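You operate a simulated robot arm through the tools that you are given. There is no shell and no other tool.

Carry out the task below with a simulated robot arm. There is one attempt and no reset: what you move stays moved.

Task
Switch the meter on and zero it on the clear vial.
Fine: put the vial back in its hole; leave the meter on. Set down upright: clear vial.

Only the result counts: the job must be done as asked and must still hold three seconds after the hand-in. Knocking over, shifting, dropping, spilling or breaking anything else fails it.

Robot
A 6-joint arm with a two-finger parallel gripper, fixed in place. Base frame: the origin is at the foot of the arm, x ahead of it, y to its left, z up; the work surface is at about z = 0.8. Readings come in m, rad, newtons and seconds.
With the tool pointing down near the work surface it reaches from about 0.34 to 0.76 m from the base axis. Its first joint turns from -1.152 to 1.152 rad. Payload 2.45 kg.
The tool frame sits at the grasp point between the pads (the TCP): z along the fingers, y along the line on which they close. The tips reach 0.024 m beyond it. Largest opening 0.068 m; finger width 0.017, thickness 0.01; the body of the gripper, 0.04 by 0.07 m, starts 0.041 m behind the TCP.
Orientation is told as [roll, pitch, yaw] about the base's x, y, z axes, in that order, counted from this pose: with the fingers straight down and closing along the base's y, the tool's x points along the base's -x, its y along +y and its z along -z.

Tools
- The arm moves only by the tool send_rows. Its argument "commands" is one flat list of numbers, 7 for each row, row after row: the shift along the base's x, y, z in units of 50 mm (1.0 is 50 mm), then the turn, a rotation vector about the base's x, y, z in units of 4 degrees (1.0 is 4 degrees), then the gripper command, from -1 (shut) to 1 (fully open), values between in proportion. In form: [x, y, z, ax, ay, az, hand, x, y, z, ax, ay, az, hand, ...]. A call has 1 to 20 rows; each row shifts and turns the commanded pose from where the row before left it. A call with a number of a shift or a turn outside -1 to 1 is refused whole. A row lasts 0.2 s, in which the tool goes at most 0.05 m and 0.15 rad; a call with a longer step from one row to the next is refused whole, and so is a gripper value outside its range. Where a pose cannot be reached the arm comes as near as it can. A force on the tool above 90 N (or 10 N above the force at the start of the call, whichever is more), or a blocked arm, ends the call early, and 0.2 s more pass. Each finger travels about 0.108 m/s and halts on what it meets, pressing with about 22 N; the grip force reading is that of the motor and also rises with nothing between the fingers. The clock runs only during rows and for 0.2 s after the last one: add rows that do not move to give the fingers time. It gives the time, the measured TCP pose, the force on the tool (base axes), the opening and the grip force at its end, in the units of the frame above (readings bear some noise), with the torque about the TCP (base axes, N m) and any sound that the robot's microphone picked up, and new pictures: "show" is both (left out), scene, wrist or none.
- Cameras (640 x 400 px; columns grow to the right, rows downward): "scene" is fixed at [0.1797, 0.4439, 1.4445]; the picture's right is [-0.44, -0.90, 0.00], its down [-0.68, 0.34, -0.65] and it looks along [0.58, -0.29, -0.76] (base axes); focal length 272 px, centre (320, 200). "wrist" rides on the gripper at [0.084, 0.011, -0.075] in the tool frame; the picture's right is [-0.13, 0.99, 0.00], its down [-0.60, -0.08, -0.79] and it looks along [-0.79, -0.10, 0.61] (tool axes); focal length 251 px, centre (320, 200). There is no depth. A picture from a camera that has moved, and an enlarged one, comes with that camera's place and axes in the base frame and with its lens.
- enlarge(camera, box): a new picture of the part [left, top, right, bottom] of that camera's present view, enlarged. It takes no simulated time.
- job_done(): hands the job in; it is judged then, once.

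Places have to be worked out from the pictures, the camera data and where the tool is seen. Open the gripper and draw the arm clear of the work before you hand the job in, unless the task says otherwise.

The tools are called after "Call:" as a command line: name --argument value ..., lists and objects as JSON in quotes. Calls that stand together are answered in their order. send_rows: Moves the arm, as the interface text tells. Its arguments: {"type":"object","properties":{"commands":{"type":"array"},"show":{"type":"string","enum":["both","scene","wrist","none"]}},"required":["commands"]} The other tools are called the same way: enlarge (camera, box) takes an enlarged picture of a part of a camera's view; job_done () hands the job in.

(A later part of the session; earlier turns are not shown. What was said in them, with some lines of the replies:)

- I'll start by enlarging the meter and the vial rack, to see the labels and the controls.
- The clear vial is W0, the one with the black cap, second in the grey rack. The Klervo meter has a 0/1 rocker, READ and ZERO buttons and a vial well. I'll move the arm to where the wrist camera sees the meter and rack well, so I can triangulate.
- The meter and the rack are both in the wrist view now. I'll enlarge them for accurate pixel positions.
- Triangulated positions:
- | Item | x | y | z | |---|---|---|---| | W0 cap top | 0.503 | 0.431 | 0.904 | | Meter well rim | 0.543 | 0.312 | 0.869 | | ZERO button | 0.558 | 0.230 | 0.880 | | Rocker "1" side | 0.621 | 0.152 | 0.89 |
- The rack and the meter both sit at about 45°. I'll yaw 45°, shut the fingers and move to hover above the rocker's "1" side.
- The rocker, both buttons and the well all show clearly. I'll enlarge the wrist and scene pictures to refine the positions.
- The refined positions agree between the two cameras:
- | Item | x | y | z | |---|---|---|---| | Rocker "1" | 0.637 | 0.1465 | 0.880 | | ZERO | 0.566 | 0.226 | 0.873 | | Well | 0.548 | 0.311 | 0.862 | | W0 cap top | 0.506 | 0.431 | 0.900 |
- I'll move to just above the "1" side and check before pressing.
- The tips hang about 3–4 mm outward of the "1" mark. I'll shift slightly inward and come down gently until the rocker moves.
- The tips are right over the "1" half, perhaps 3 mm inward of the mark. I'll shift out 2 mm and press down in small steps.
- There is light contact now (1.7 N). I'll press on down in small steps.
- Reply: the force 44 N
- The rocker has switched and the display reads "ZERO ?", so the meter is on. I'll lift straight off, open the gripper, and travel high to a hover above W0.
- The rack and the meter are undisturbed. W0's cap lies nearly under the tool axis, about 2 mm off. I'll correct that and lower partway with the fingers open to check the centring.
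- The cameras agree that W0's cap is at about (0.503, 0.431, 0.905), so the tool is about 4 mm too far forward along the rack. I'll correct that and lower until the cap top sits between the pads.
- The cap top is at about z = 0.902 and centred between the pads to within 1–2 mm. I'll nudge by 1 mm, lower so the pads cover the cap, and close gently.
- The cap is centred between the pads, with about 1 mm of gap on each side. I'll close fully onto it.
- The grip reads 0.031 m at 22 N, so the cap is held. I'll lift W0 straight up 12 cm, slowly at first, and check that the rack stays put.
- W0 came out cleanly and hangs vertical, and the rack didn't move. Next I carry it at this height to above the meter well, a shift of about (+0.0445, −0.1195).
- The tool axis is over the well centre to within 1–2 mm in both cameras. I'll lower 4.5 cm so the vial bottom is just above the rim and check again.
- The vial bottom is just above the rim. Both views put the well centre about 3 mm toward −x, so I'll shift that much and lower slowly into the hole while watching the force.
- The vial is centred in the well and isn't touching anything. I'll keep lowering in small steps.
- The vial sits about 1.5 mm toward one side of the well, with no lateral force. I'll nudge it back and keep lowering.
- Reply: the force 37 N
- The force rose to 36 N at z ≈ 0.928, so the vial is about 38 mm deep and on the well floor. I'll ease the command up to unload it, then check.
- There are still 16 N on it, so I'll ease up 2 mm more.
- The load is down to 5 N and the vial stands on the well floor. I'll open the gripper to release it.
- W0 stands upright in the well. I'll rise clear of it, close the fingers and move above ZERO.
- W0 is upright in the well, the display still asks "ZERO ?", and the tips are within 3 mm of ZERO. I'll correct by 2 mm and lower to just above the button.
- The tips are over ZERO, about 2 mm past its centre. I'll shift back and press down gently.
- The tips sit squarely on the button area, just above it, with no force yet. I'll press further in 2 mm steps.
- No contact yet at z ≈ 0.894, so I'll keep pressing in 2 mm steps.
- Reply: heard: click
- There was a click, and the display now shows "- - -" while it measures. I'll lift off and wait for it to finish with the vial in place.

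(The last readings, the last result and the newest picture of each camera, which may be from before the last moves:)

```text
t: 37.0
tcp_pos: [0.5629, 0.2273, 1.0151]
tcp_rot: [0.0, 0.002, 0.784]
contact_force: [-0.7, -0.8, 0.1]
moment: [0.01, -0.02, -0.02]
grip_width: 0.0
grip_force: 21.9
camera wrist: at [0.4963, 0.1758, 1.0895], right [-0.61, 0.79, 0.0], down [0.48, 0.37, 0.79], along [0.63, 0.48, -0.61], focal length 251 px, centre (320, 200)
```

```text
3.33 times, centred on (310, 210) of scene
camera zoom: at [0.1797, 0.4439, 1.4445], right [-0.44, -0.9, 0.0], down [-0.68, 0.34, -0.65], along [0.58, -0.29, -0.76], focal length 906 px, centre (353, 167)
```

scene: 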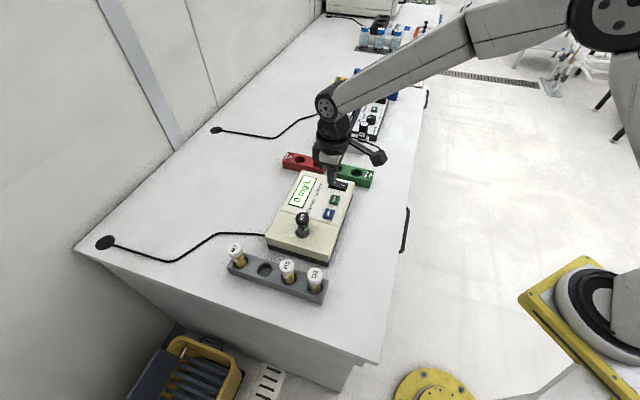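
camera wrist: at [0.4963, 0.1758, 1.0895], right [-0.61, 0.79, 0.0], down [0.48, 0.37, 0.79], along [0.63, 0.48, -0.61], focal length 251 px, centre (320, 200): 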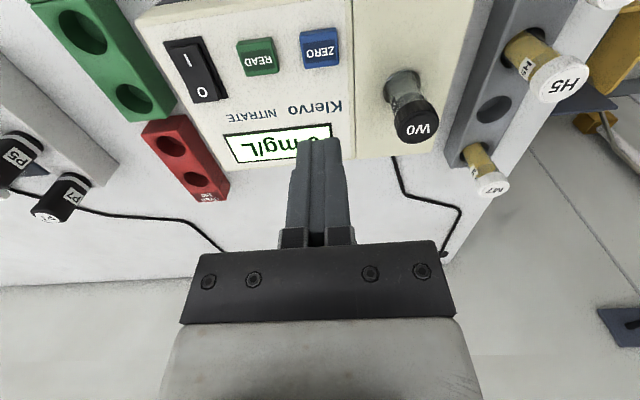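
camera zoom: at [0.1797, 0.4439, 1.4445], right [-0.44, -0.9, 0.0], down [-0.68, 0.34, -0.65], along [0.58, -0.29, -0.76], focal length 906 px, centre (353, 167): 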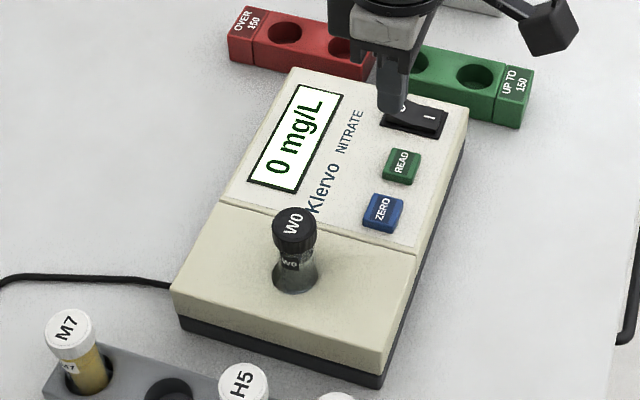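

The display reads "0 mg/L", so the meter is zeroed. Next I take W0 back: the gripper opens while I move back above the well.

Call:
send_rows --commands '[-0.0875, 0.4165, 0, 0, 0, 0, 0, -0.0875, 0.4165, 0, 0, 0, 0, 1, -0.0875, 0.4165, 0, 0, 0, 0, 1, -0.0875, 0.4165, 0, 0, 0, 0, 1, 0, 0, -0.4, 0, 0, 0, 1, 0, 0, 0, 0, 0, 0, 1, 0, 0, 0, 0, 0, 0, 1]' --show "both"

Call:
enlarge --camera "scene" --box '[250, 150, 370, 270]'

Call:
enlarge --camera "wrist" --box '[200, 20, 440, 220]'

```text
t: 38.6
tcp_pos: [0.5457, 0.3119, 0.9956]
tcp_rot: [0.0, 0.001, 0.785]
contact_force: [-0.6, -0.5, -0.2]
moment: [0.03, 0.02, 0.02]
grip_width: 0.0679
grip_force: 0.1
camera wrist: at [0.4788, 0.2611, 1.0712], right [-0.61, 0.79, 0.0], down [0.48, 0.37, 0.79], along [0.63, 0.48, -0.61], focal length 251 px, centre (320, 200)
```

scene: 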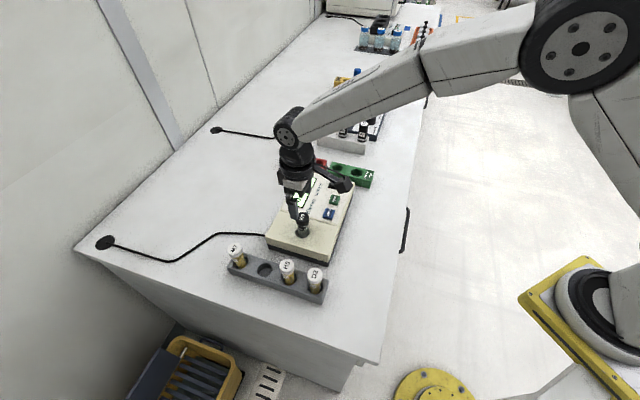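
wrist: 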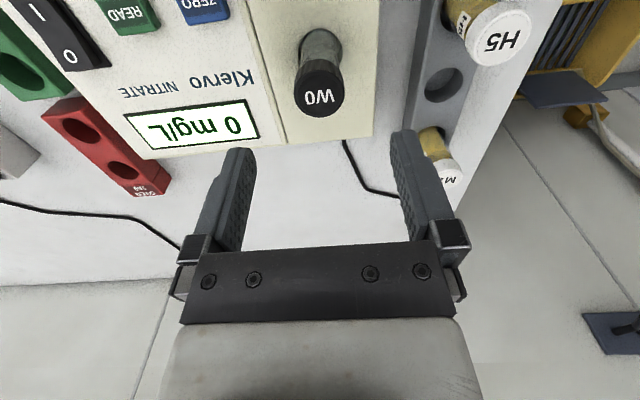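

```text
3.33 times, centred on (310, 210) of scene
camera zoom: at [0.1797, 0.4439, 1.4445], right [-0.44, -0.9, 0.0], down [-0.68, 0.34, -0.65], along [0.58, -0.29, -0.76], focal length 906 px, centre (353, 167)
```

zoom: 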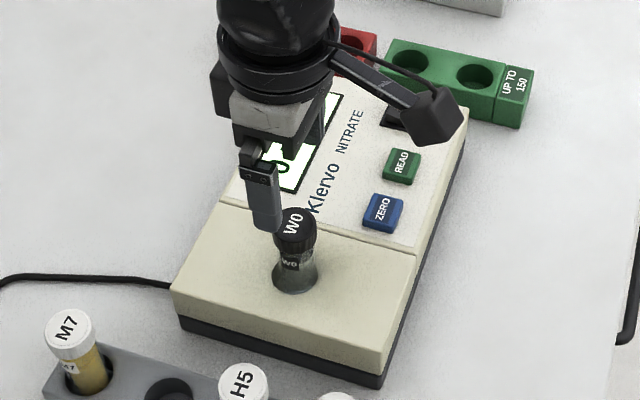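

```text
2.00 times, centred on (320, 120) of wrist
camera zoom: at [0.4788, 0.2611, 1.0712], right [-0.61, 0.79, 0.0], down [0.48, 0.37, 0.79], along [0.63, 0.48, -0.61], focal length 503 px, centre (320, 360)
```

zoom: 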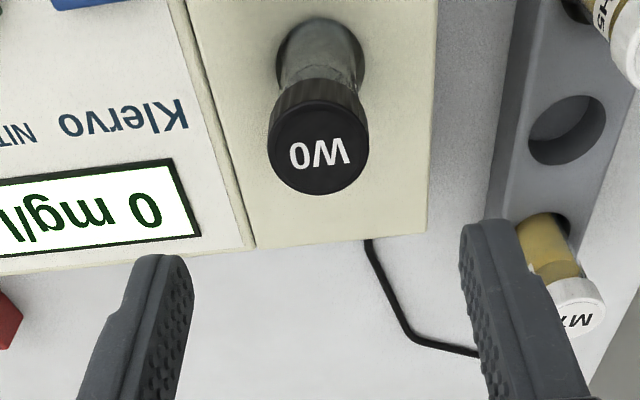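

The cap is centred under the gripper to within 1 mm. I'll go down to the release height and close partway.

Call:
send_rows --commands '[0, 0, -0.4, 0, 0, 0, 1, 0, 0, -0.4, 0, 0, 0, 1, 0, 0, -0.3, 0, 0, 0, 1, 0, 0, -0.21, 0, 0, 0, 1, 0, 0, 0, 0, 0, 0, 0.4, 0, 0, 0, 0, 0, 0, 0.1, 0, 0, 0, 0, 0, 0, 0.05]' --show "both"

Call:
enlarge --camera "scene" --box '[250, 170, 350, 270]'

Call:
enlarge --camera "wrist" --box '[200, 20, 440, 220]'

```text
t: 40.2
tcp_pos: [0.5446, 0.3106, 0.9287]
tcp_rot: [0.0, 0.001, 0.786]
contact_force: [0.2, -0.5, -0.6]
moment: [0.02, 0.01, 0.04]
grip_width: 0.0357
grip_force: 0.1
camera wrist: at [0.478, 0.2597, 1.0041], right [-0.61, 0.79, 0.0], down [0.48, 0.37, 0.79], along [0.63, 0.48, -0.61], focal length 251 px, centre (320, 200)
```

scene: 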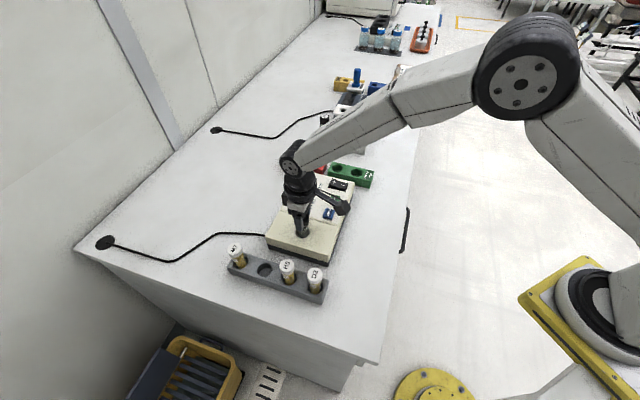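
wrist: 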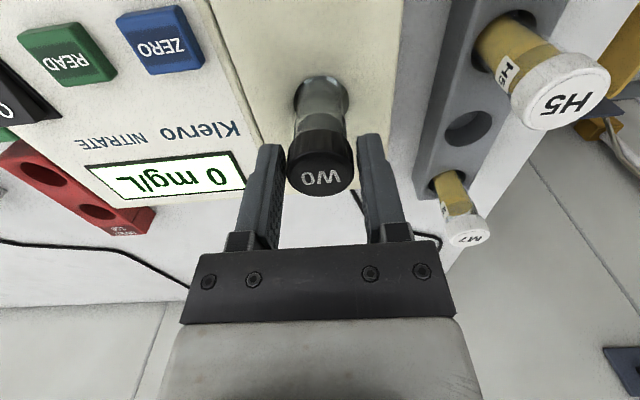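

```text
4.00 times, centred on (300, 220) of scene
camera zoom: at [0.1797, 0.4439, 1.4445], right [-0.44, -0.9, 0.0], down [-0.68, 0.34, -0.65], along [0.58, -0.29, -0.76], focal length 1088 px, centre (400, 120)
```

zoom: 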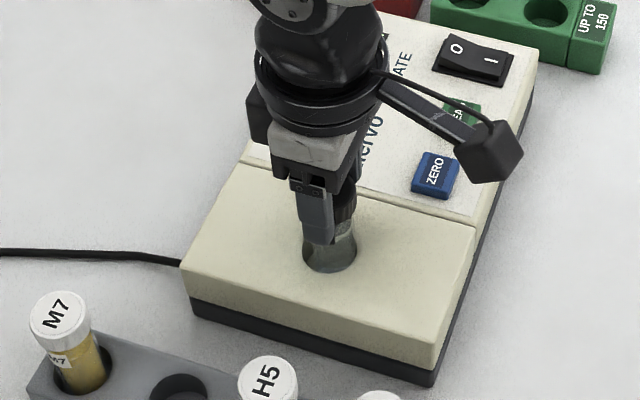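

```text
2.00 times, centred on (320, 120) of wrist
camera zoom: at [0.478, 0.2597, 1.0041], right [-0.61, 0.79, 0.0], down [0.48, 0.37, 0.79], along [0.63, 0.48, -0.61], focal length 503 px, centre (320, 360)
```

zoom: 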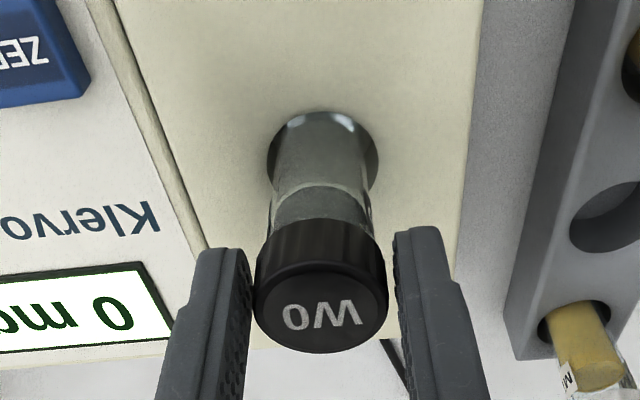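

The cap sits between the pads with a small gap on each side. I'll close fully and then lift it slowly, straight out of the well.

Call:
send_rows --commands '[0, 0, 0, 0, 0, 0, -0.1, 0, 0, 0, 0, 0, 0, -1, 0, 0, 0, 0, 0, 0, -1, 0, 0, 0.1, 0, 0, 0, -1, 0, 0, 0.2, 0, 0, 0, -1, 0, 0, 0.3, 0, 0, 0, -1, 0, 0, 0.4, 0, 0, 0, -1, 0, 0, 0.5, 0, 0, 0, -1, 0, 0, 0.4, 0, 0, 0, -1, 0, 0, 0, 0, 0, 0, -1]' --show "both"

Call:
enlarge --camera "scene" --box '[230, 160, 370, 300]'

Call:
enlarge --camera "wrist" --box '[200, 0, 440, 200]'

```text
t: 42.4
tcp_pos: [0.5452, 0.3112, 1.0241]
tcp_rot: [-0.001, 0.0, 0.785]
contact_force: [0.0, -0.1, -0.1]
moment: [0.0, 0.0, -0.02]
grip_width: 0.0306
grip_force: 22.2
camera wrist: at [0.4783, 0.2593, 1.0989], right [-0.61, 0.79, 0.0], down [0.48, 0.37, 0.79], along [0.63, 0.48, -0.61], focal length 251 px, centre (320, 200)
```

scene: 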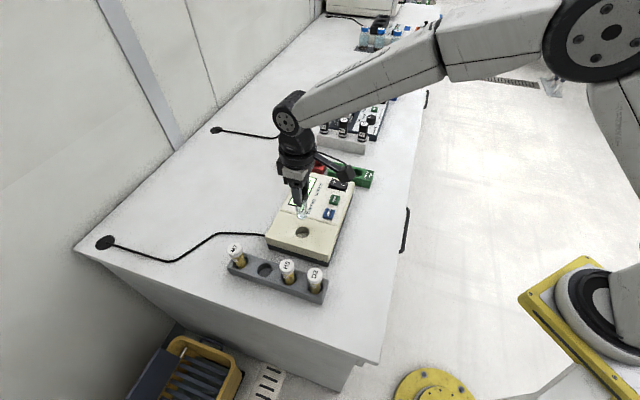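
wrist: 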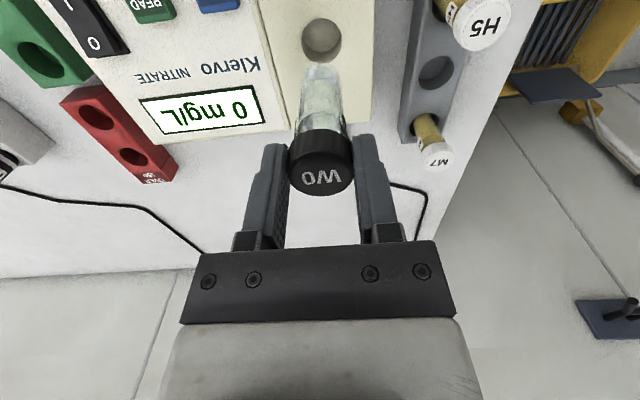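

```text
2.86 times, centred on (300, 230) of scene
camera zoom: at [0.1797, 0.4439, 1.4445], right [-0.44, -0.9, 0.0], down [-0.68, 0.34, -0.65], along [0.58, -0.29, -0.76], focal length 777 px, centre (377, 114)
```

zoom: 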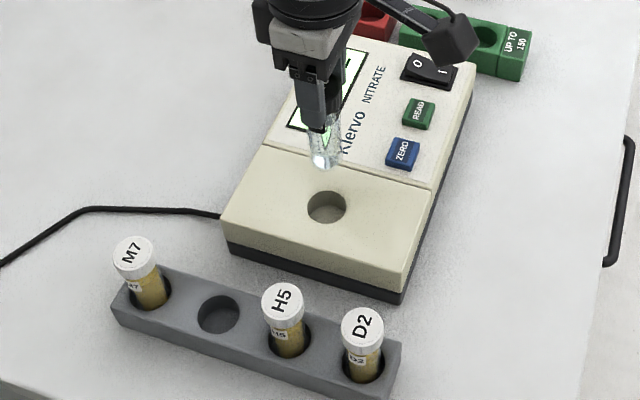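

```text
2.00 times, centred on (320, 100) of wrist
camera zoom: at [0.4783, 0.2593, 1.0989], right [-0.61, 0.79, 0.0], down [0.48, 0.37, 0.79], along [0.63, 0.48, -0.61], focal length 503 px, centre (320, 400)
```

zoom: 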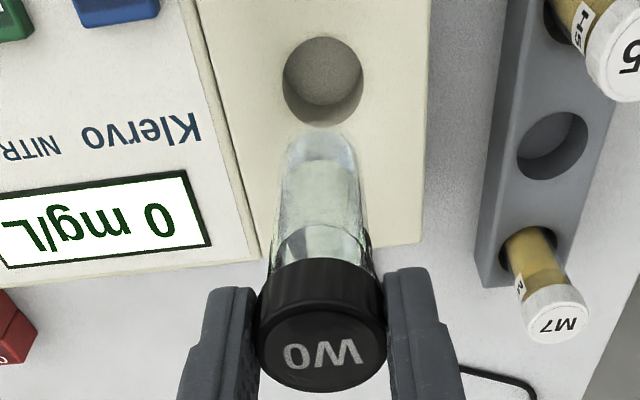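

W0 is out and vertical, and the meter still shows 0 mg/L. I'll retrace exactly to above its empty rack hole.

Call:
send_rows --commands '[-0.12, 0.34, 0, 0, 0, 0, -1, -0.21, 0.6, 0, 0, 0, 0, -1, -0.21, 0.6, 0, 0, 0, 0, -1, -0.21, 0.6, 0, 0, 0, 0, -1, -0.1, 0.289, 0, 0, 0, 0, -1, 0, 0, 0, 0, 0, 0, -1, 0, 0, 0, 0, 0, 0, -1]' --show "both"

Call:
enlarge --camera "scene" --box '[210, 180, 350, 310]'

Call:
enlarge --camera "wrist" --box '[200, 0, 440, 200]'

```text
t: 44.0
tcp_pos: [0.5028, 0.4306, 1.0266]
tcp_rot: [0.0, 0.0, 0.784]
contact_force: [0.3, 0.9, -0.6]
moment: [-0.01, 0.03, -0.01]
grip_width: 0.0304
grip_force: 22.3
camera wrist: at [0.4356, 0.38, 1.0996], right [-0.61, 0.79, 0.0], down [0.48, 0.37, 0.79], along [0.63, 0.48, -0.61], focal length 251 px, centre (320, 200)
```

scene: 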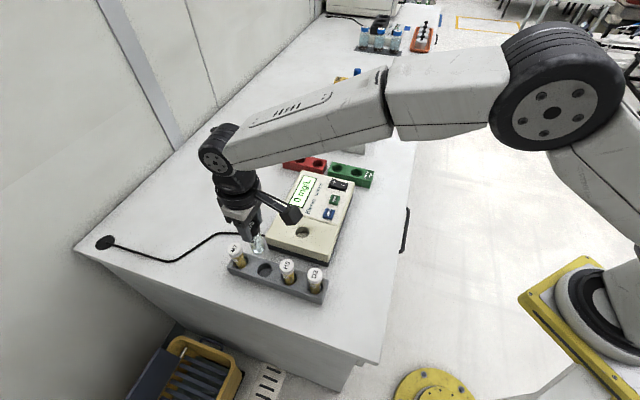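
wrist: 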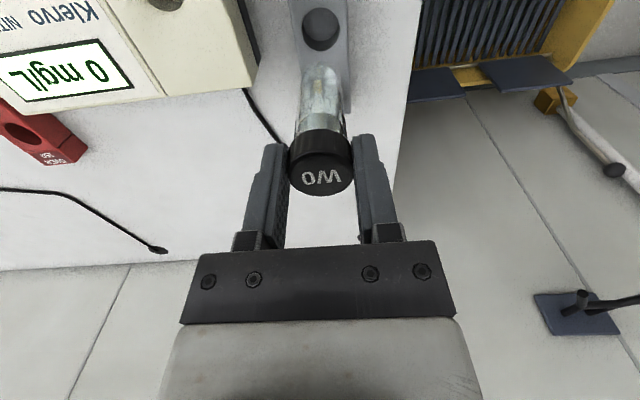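

```text
3.08 times, centred on (280, 245) of scene
camera zoom: at [0.1797, 0.4439, 1.4445], right [-0.44, -0.9, 0.0], down [-0.68, 0.34, -0.65], along [0.58, -0.29, -0.76], focal length 837 px, centre (443, 62)
```

zoom: 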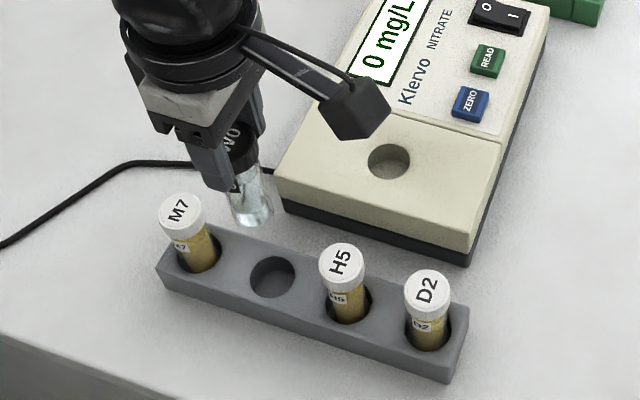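

```text
2.00 times, centred on (320, 100) of wrist
camera zoom: at [0.4356, 0.38, 1.0996], right [-0.61, 0.79, 0.0], down [0.48, 0.37, 0.79], along [0.63, 0.48, -0.61], focal length 503 px, centre (320, 400)
```

zoom: 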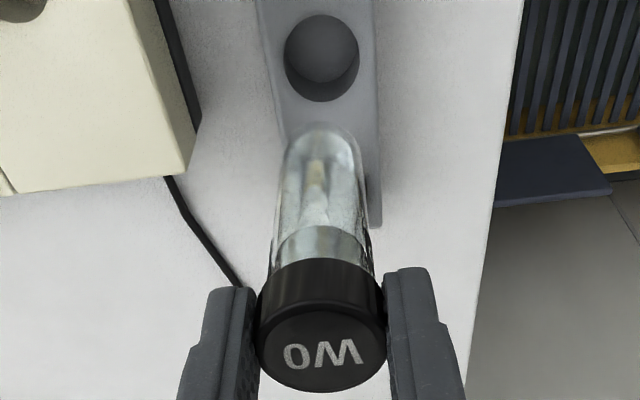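

The vial hangs vertical and is aligned with the empty hole to within about 1 mm. I'll lower 6 cm to just above the rack top and check again.

Call:
send_rows --commands '[0, 0, -0.4, 0, 0, 0, -1, 0, 0, -0.4, 0, 0, 0, -1, 0, 0, -0.4, 0, 0, 0, -1, 0, 0, 0, 0, 0, 0, -1, 0, 0, 0, 0, 0, 0, -1]' --show "both"

Call:
enlarge --camera "scene" --box '[220, 200, 330, 310]'

Call:
enlarge --camera "wrist" --box '[240, 0, 400, 200]'

```text
t: 45.2
tcp_pos: [0.5018, 0.4334, 0.9642]
tcp_rot: [0.0, 0.0, 0.785]
contact_force: [-0.3, -0.5, -1.1]
moment: [-0.01, 0.01, -0.01]
grip_width: 0.0305
grip_force: 22.2
camera wrist: at [0.4354, 0.3819, 1.0398], right [-0.61, 0.79, 0.0], down [0.48, 0.37, 0.79], along [0.63, 0.48, -0.61], focal length 251 px, centre (320, 200)
```

scene: 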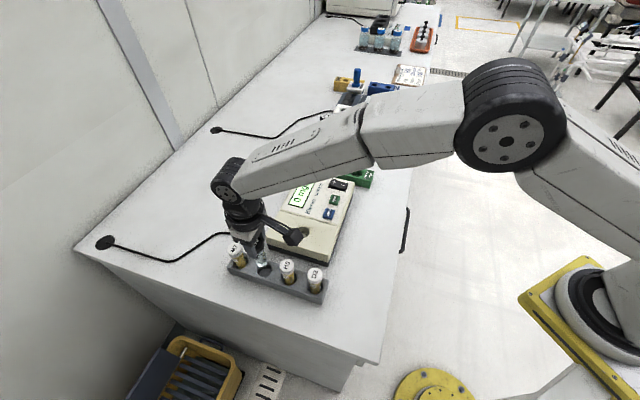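
wrist: 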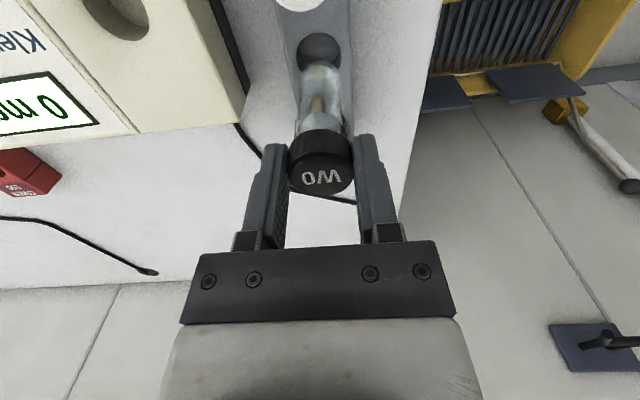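

```text
3.64 times, centred on (275, 255) of scene
camera zoom: at [0.1797, 0.4439, 1.4445], right [-0.44, -0.9, 0.0], down [-0.68, 0.34, -0.65], along [0.58, -0.29, -0.76], focal length 989 px, centre (484, 0)
```

zoom: 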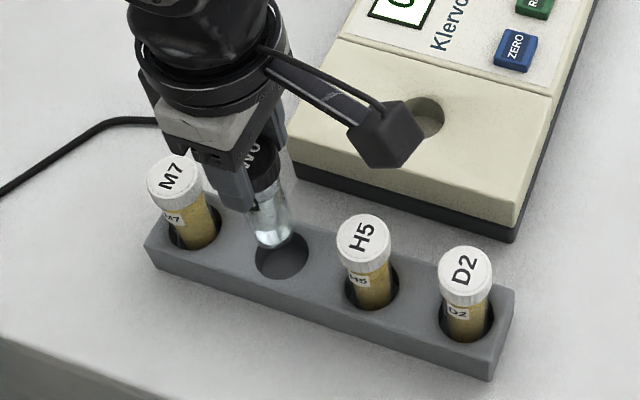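

```text
2.00 times, centred on (320, 100) of wrist
camera zoom: at [0.4354, 0.3819, 1.0398], right [-0.61, 0.79, 0.0], down [0.48, 0.37, 0.79], along [0.63, 0.48, -0.61], focal length 503 px, centre (320, 400)
```

zoom: 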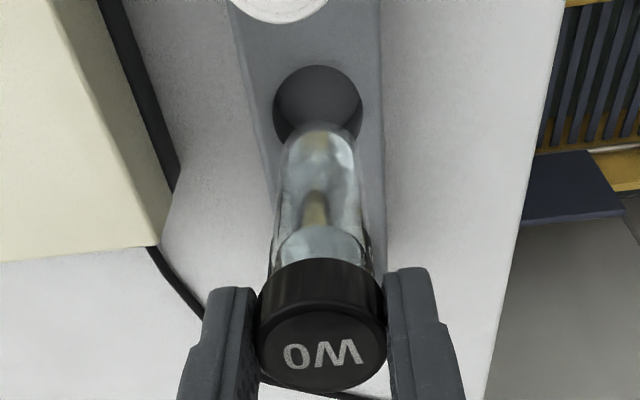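

The vial bottom is right above the hole, but the hole centre is about 2 mm toward the robot. I'll shift that much and lower in slow steps.

Call:
send_rows --commands '[-0.026, -0.032, 0, 0, 0, 0, -1, 0, 0, -0.1, 0, 0, 0, -1, 0, 0, -0.1, 0, 0, 0, -1, 0, 0, -0.1, 0, 0, 0, -1, 0, 0, -0.1, 0, 0, 0, -1, 0, 0, -0.1, 0, 0, 0, -1, 0, 0, 0, 0, 0, 0, -1]' --show "both"

Call:
enlarge --camera "scene" --box '[220, 200, 330, 310]'

Call:
enlarge --camera "wrist" --box '[240, 0, 400, 200]'

```text
t: 46.8
tcp_pos: [0.5027, 0.4311, 0.9404]
tcp_rot: [0.001, 0.0, 0.785]
contact_force: [0.2, 0.1, -1.2]
moment: [0.0, 0.0, 0.0]
grip_width: 0.0308
grip_force: 22.0
camera wrist: at [0.4355, 0.3797, 1.0149], right [-0.61, 0.79, 0.0], down [0.48, 0.37, 0.79], along [0.63, 0.48, -0.61], focal length 251 px, centre (320, 200)
```

scene: 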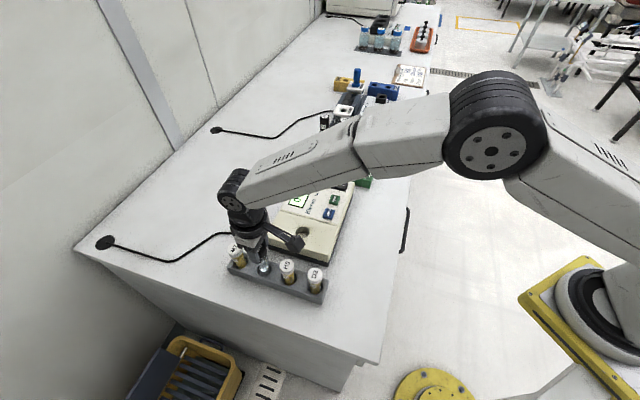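
wrist: 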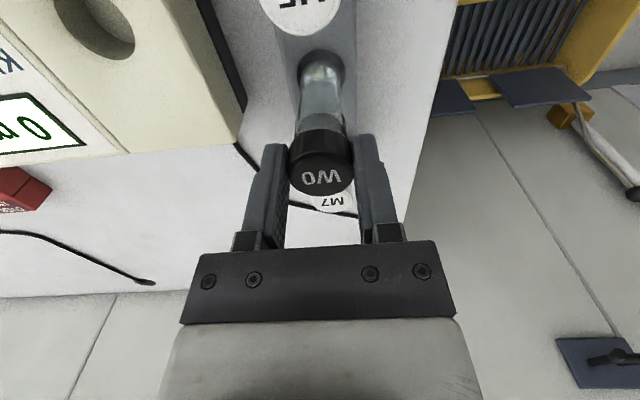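

```text
3.64 times, centred on (275, 255) of scene
camera zoom: at [0.1797, 0.4439, 1.4445], right [-0.44, -0.9, 0.0], down [-0.68, 0.34, -0.65], along [0.58, -0.29, -0.76], focal length 989 px, centre (484, 0)
```

zoom: 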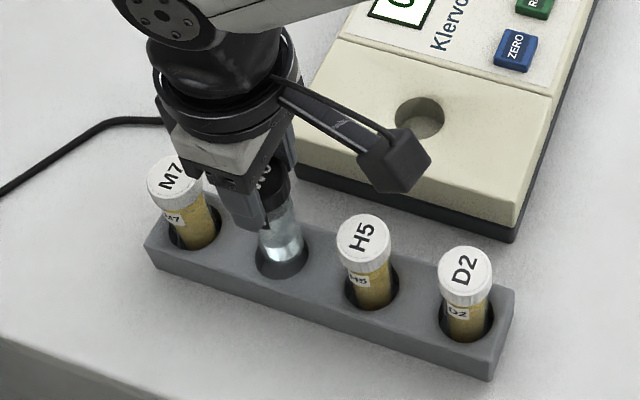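

```text
2.00 times, centred on (320, 100) of wrist
camera zoom: at [0.4355, 0.3797, 1.0149], right [-0.61, 0.79, 0.0], down [0.48, 0.37, 0.79], along [0.63, 0.48, -0.61], focal length 503 px, centre (320, 400)
```

zoom: 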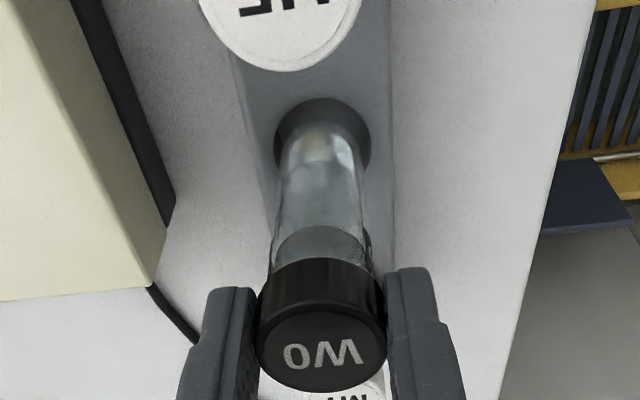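

The vial is now centred in the hole and entering it. I'll keep lowering slowly.

Call:
send_rows --commands '[0, 0, -0.08, 0, 0, 0, -1, 0, 0, -0.08, 0, 0, 0, -1, 0, 0, -0.08, 0, 0, 0, -1, 0, 0, -0.08, 0, 0, 0, -1, 0, 0, -0.08, 0, 0, 0, -1, 0, 0, -0.08, 0, 0, 0, -1, 0, 0, -0.08, 0, 0, 0, -1, 0, 0, 0, 0, 0, 0, -1]' --show "both"

Call:
enlarge --camera "scene" --box '[220, 200, 330, 310]'

Call:
enlarge --camera "wrist" --box '[240, 0, 400, 200]'

```text
t: 48.6
tcp_pos: [0.5004, 0.4311, 0.9114]
tcp_rot: [0.0, -0.003, 0.786]
contact_force: [2.0, 3.0, 1.1]
moment: [0.24, -0.16, -0.01]
grip_width: 0.0309
grip_force: 22.3
camera wrist: at [0.4343, 0.3797, 0.9867], right [-0.61, 0.79, 0.0], down [0.48, 0.37, 0.79], along [0.63, 0.48, -0.61], focal length 251 px, centre (320, 200)
```

scene: 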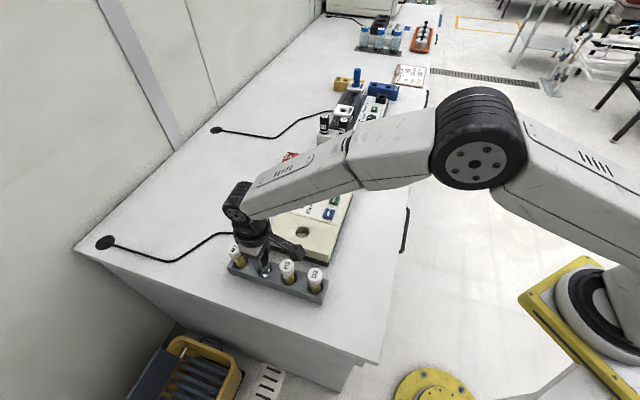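
wrist: 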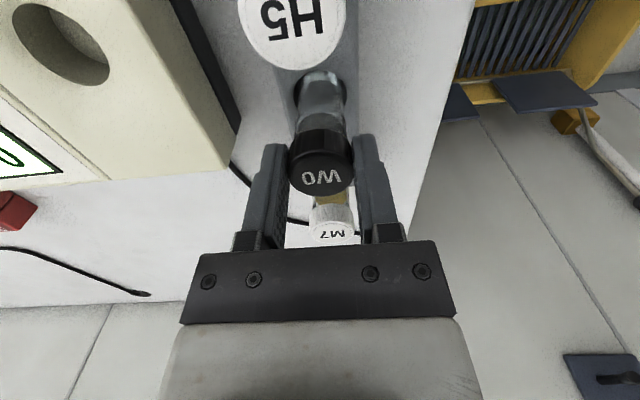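

```text
3.64 times, centred on (275, 255) of scene
camera zoom: at [0.1798, 0.444, 1.4445], right [-0.44, -0.9, 0.0], down [-0.68, 0.34, -0.65], along [0.58, -0.29, -0.76], focal length 989 px, centre (484, 0)
```

zoom: 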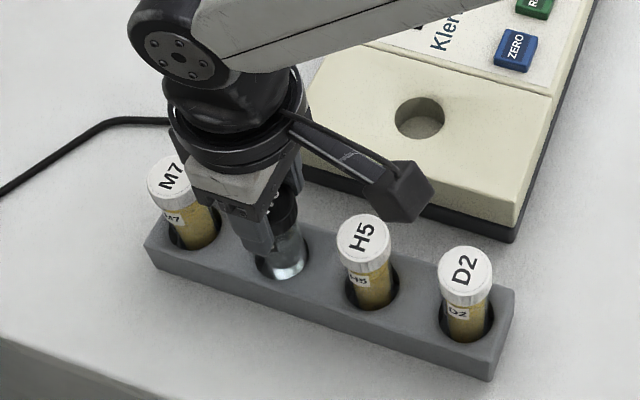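

```text
2.00 times, centred on (320, 100) of wrist
camera zoom: at [0.4343, 0.3797, 0.9867], right [-0.61, 0.79, 0.0], down [0.48, 0.37, 0.79], along [0.63, 0.48, -0.61], focal length 503 px, centre (320, 400)
```

zoom: 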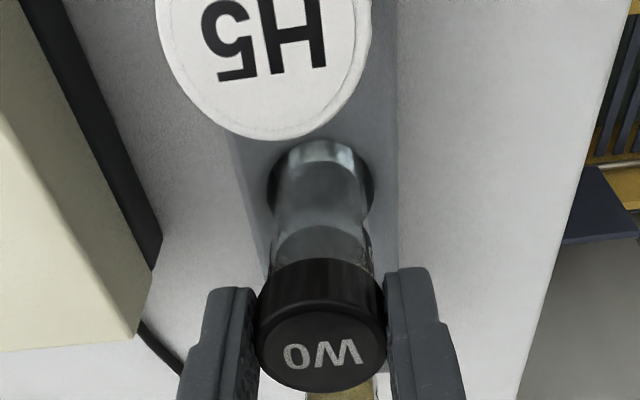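

There is a slight side force (2–3 N toward +x, +y), which means the vial is brushing the hole wall. I'll undo my earlier 2 mm shift and re-read the forces before going on.

Call:
send_rows --commands '[0.026, 0.032, 0, 0, 0, 0, -1, 0, 0, 0, 0, 0, 0, -1]' --show "none"

```text
t: 49.2
tcp_pos: [0.5005, 0.4309, 0.9115]
tcp_rot: [0.0, 0.002, 0.784]
contact_force: [0.3, -0.6, -0.7]
moment: [0.01, 0.0, 0.0]
grip_width: 0.0306
grip_force: 21.8
```

The side force is gone. I'll lower the last few millimetres until the vial bottom touches.

Call:
send_rows --commands '[0, 0, -0.04, 0, 0, 0, -1, 0, 0, -0.04, 0, 0, 0, -1, 0, 0, -0.03, 0, 0, 0, -1, 0, 0, 0, 0, 0, 0, -1]' --show "none"

```text
t: 50.2
tcp_pos: [0.5032, 0.4336, 0.9058]
tcp_rot: [0.001, -0.001, 0.787]
contact_force: [-1.2, 0.3, -0.4]
moment: [0.02, -0.01, 0.01]
grip_width: 0.0307
grip_force: 22.3
```

There is still no contact, and I'm about 2 mm above the original grasp height. I'll lower another 2 mm.

Call:
send_rows --commands '[0, 0, -0.02, 0, 0, 0, -1, 0, 0, -0.02, 0, 0, 0, -1, 0, 0, 0, 0, 0, 0, -1]' --show "both"

Call:
enlarge --camera "scene" --box '[220, 200, 330, 310]'

Call:
enlarge --camera "wrist" --box '[240, 0, 400, 200]'

```text
t: 51.0
tcp_pos: [0.5022, 0.4316, 0.9043]
tcp_rot: [0.001, 0.002, 0.785]
contact_force: [-0.4, -1.0, -0.2]
moment: [0.0, -0.02, -0.02]
grip_width: 0.0308
grip_force: 21.9
camera wrist: at [0.4361, 0.3806, 0.9793], right [-0.61, 0.79, 0.0], down [0.48, 0.37, 0.79], along [0.63, 0.48, -0.61], focal length 251 px, centre (320, 200)
```

scene: 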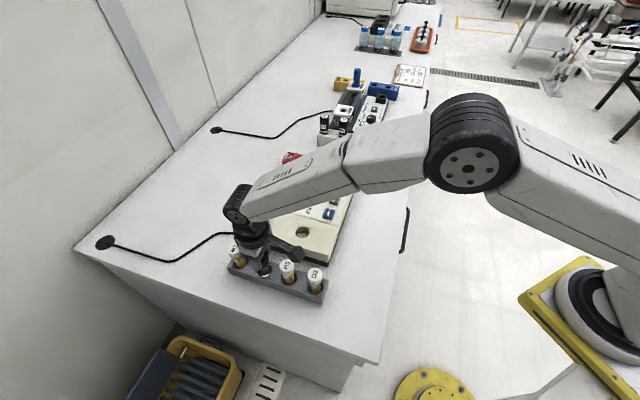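
wrist: 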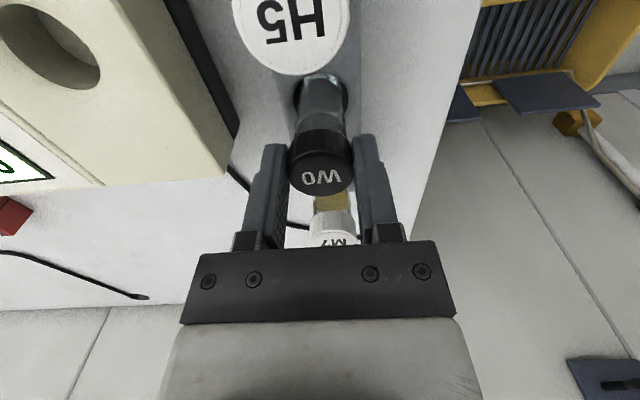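

```text
3.64 times, centred on (275, 255) of scene
camera zoom: at [0.1797, 0.4439, 1.4445], right [-0.44, -0.9, 0.0], down [-0.68, 0.34, -0.65], along [0.58, -0.29, -0.76], focal length 989 px, centre (484, 0)
```

zoom: 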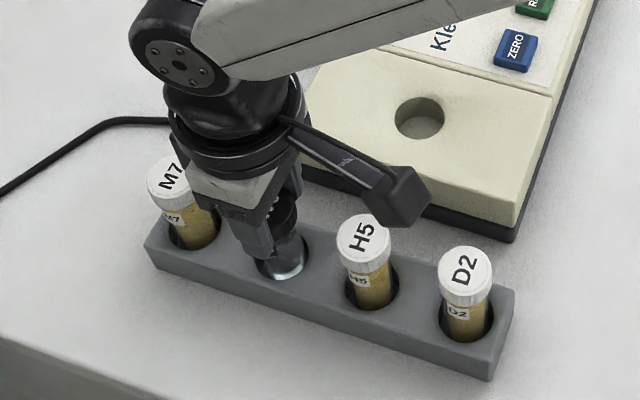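

```text
2.00 times, centred on (320, 100) of wrist
camera zoom: at [0.4361, 0.3806, 0.9793], right [-0.61, 0.79, 0.0], down [0.48, 0.37, 0.79], along [0.63, 0.48, -0.61], focal length 503 px, centre (320, 400)
```

zoom: 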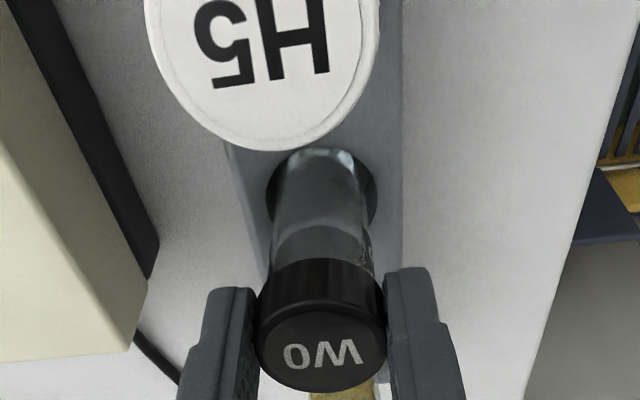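

I'm at the original grasp height and not touching, so the vial may have slipped up slightly in the grip. I'll feel down 1 mm at a time.

Call:
send_rows --commands '[0, 0, -0.02, 0, 0, 0, -1, 0, 0, 0, 0, 0, 0, -1]' --show "none"

```text
t: 51.6
tcp_pos: [0.5028, 0.4327, 0.9035]
tcp_rot: [-0.001, 0.0, 0.785]
contact_force: [-1.4, -0.8, 4.6]
moment: [-0.14, 0.1, 0.02]
grip_width: 0.0306
grip_force: 22.4
```

Contact at 4.6 N: the vial bottom is on the rack floor. I'll release it gently.

Call:
send_rows --commands '[0, 0, 0.01, 0, 0, 0, -1, 0, 0, 0, 0, 0, 0, 0.0, 0, 0, 0, 0, 0, 0, 0.3, 0, 0, 0, 0, 0, 0, 1, 0, 0, 0, 0, 0, 0, 1]' --show "both"

Call:
enlarge --camera "scene" --box '[220, 200, 330, 310]'

Call:
enlarge --camera "wrist" --box '[200, 20, 440, 220]'

```text
t: 52.8
tcp_pos: [0.5021, 0.4328, 0.9036]
tcp_rot: [0.0, -0.001, 0.785]
contact_force: [0.4, 0.0, 0.3]
moment: [0.03, 0.01, -0.03]
grip_width: 0.0681
grip_force: 0.2
camera wrist: at [0.436, 0.3809, 0.9788], right [-0.61, 0.79, 0.0], down [0.48, 0.37, 0.79], along [0.63, 0.48, -0.61], focal length 251 px, centre (320, 200)
```

scene: 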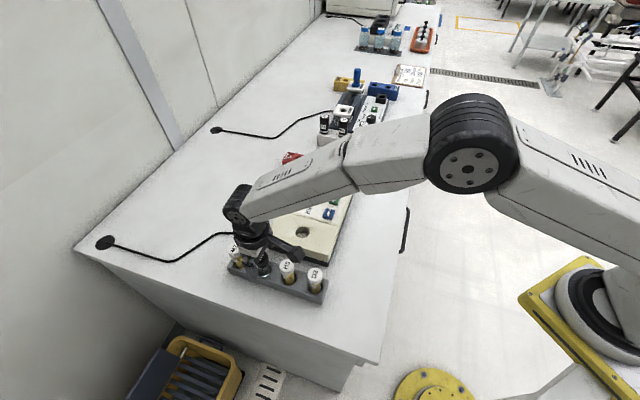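
wrist: 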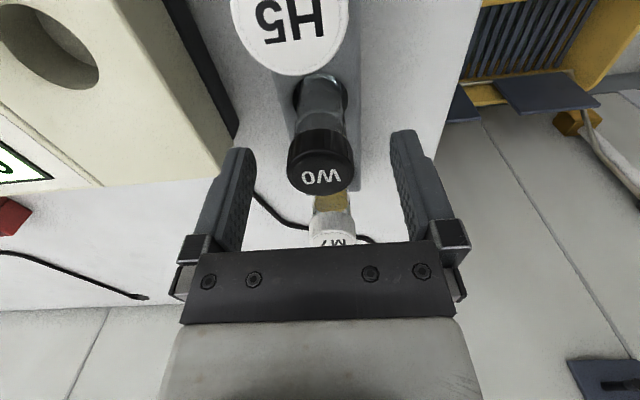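

```text
3.64 times, centred on (275, 255) of scene
camera zoom: at [0.1797, 0.4439, 1.4445], right [-0.44, -0.9, 0.0], down [-0.68, 0.34, -0.65], along [0.58, -0.29, -0.76], focal length 989 px, centre (484, 0)
```

zoom: 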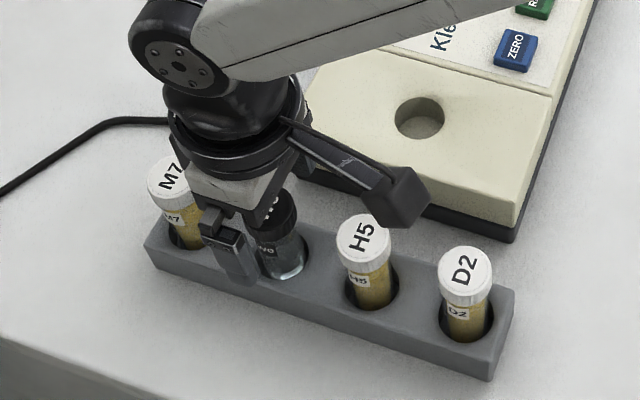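

```text
2.00 times, centred on (320, 120) of wrist
camera zoom: at [0.436, 0.3809, 0.9788], right [-0.61, 0.79, 0.0], down [0.48, 0.37, 0.79], along [0.63, 0.48, -0.61], focal length 503 px, centre (320, 360)
```

zoom: 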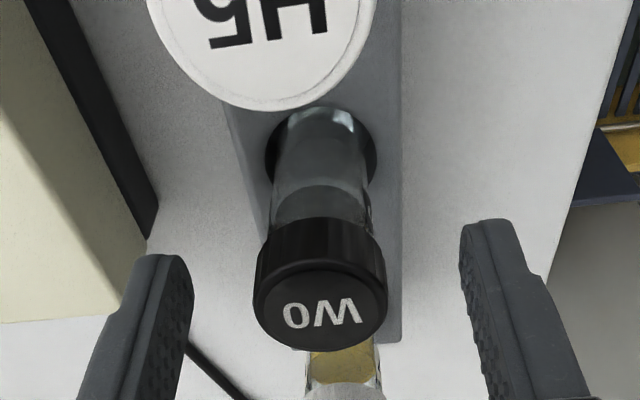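

W0 is released and stands in its hole. I'll raise the open gripper straight up, then draw the arm back toward the start area, clear of everything.

Call:
send_rows --commands '[0, 0, 0.2, 0, 0, 0, 1, 0, 0, 0.6, 0, 0, 0, 1, 0, 0, 0.9, 0, 0, 0, 1, 0, 0, 0.9, 0, 0, 0, 1, 0, 0, 0.9, 0, 0, 0, 1, 0, 0, 0.9, 0, 0, 0, 1, -0.3, -0.8, 0, 0, 0, -0.9, 1, -0.3, -0.8, 0, 0, 0, -0.9, 1, -0.3, -0.8, 0, 0, 0, -0.9, 1, -0.3, -0.8, 0, 0, 0, -0.9, 1, -0.2, -0.8, 0, 0, 0, -0.9, 1, 0, -0.8, 0, 0, 0, -0.9, 1, 0, -0.8, 0, 0, 0, -0.9, 1, 0, 0, 0, 0, 0, -0.9, 1, 0, 0, 0, 0, 0, 0, 1, 0, 0, 0, 0, 0, 0, 1]' --show "both"

Call:
enlarge --camera "scene" --box '[210, 140, 390, 310]'

Call:
enlarge --camera "scene" --box '[220, 230, 340, 305]'

```text
t: 56.2
tcp_pos: [0.4341, 0.1519, 1.1251]
tcp_rot: [-0.001, 0.0, 0.282]
contact_force: [-0.8, 0.3, 0.0]
moment: [0.01, -0.02, -0.02]
grip_width: 0.0683
grip_force: 0.0
camera wrist: at [0.3509, 0.1392, 1.1986], right [-0.15, 0.99, 0.0], down [0.6, 0.09, 0.79], along [0.78, 0.12, -0.61], focal length 251 px, centre (320, 200)
```

scene: 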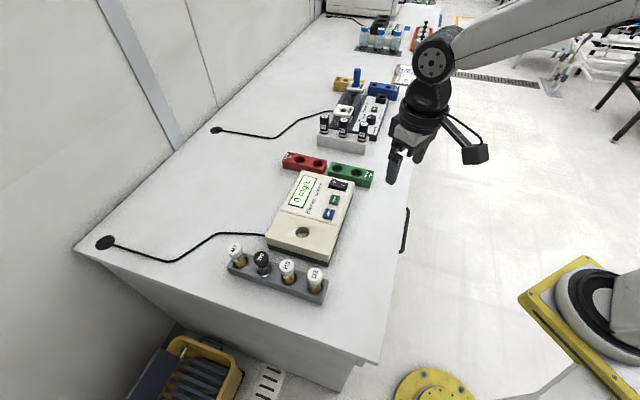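
wrist: 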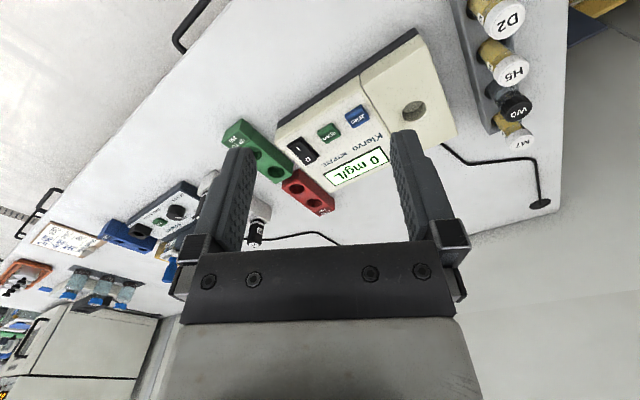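

```text
2.35 times, centred on (300, 225) of scene
camera zoom: at [0.1797, 0.4439, 1.4445], right [-0.44, -0.9, 0.0], down [-0.68, 0.34, -0.65], along [0.58, -0.29, -0.76], focal length 640 px, centre (367, 141)
```

zoom: 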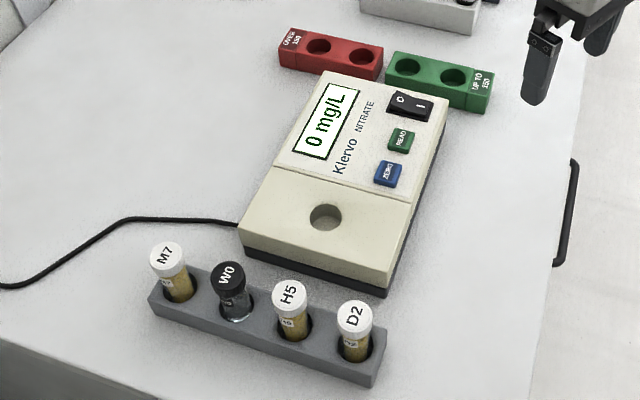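

```text
5.33 times, centred on (280, 268) of scene
camera zoom: at [0.1797, 0.4439, 1.4445], right [-0.44, -0.9, 0.0], down [-0.68, 0.34, -0.65], along [0.58, -0.29, -0.76], focal length 1450 px, centre (533, -160)
```

zoom: 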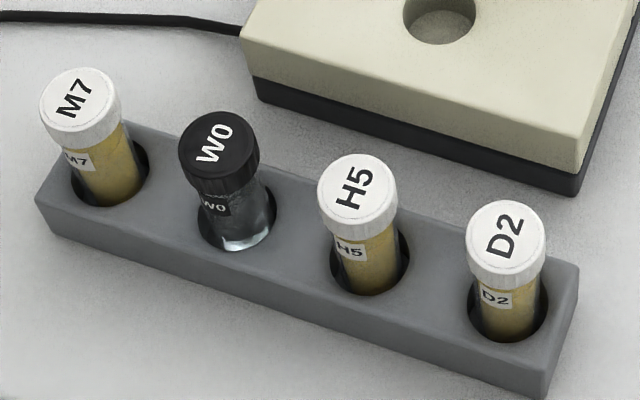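

The meter is on and reads 0 mg/L. W0 is back upright in its own hole, and the rack, meter and other vials look exactly as they did at the start. The gripper is open and the arm is clear, so I'm handing the job in.

Call:
job_done

```text
The job is handed in.
```

The meter is switched on and zeroed on the clear vial (W0, black cap). It reads "0 mg/L" and I left it on.

W0 is back upright in its own hole in the rack. While I lowered it in, the vial brushed the hole wall with about 3 N of side force. I moved it off the wall, and the final pictures show the rack, the meter and the other vials where they were at the start.

The gripper is open, the arm is clear of the work, and the job is handed in; no verdict was shown.
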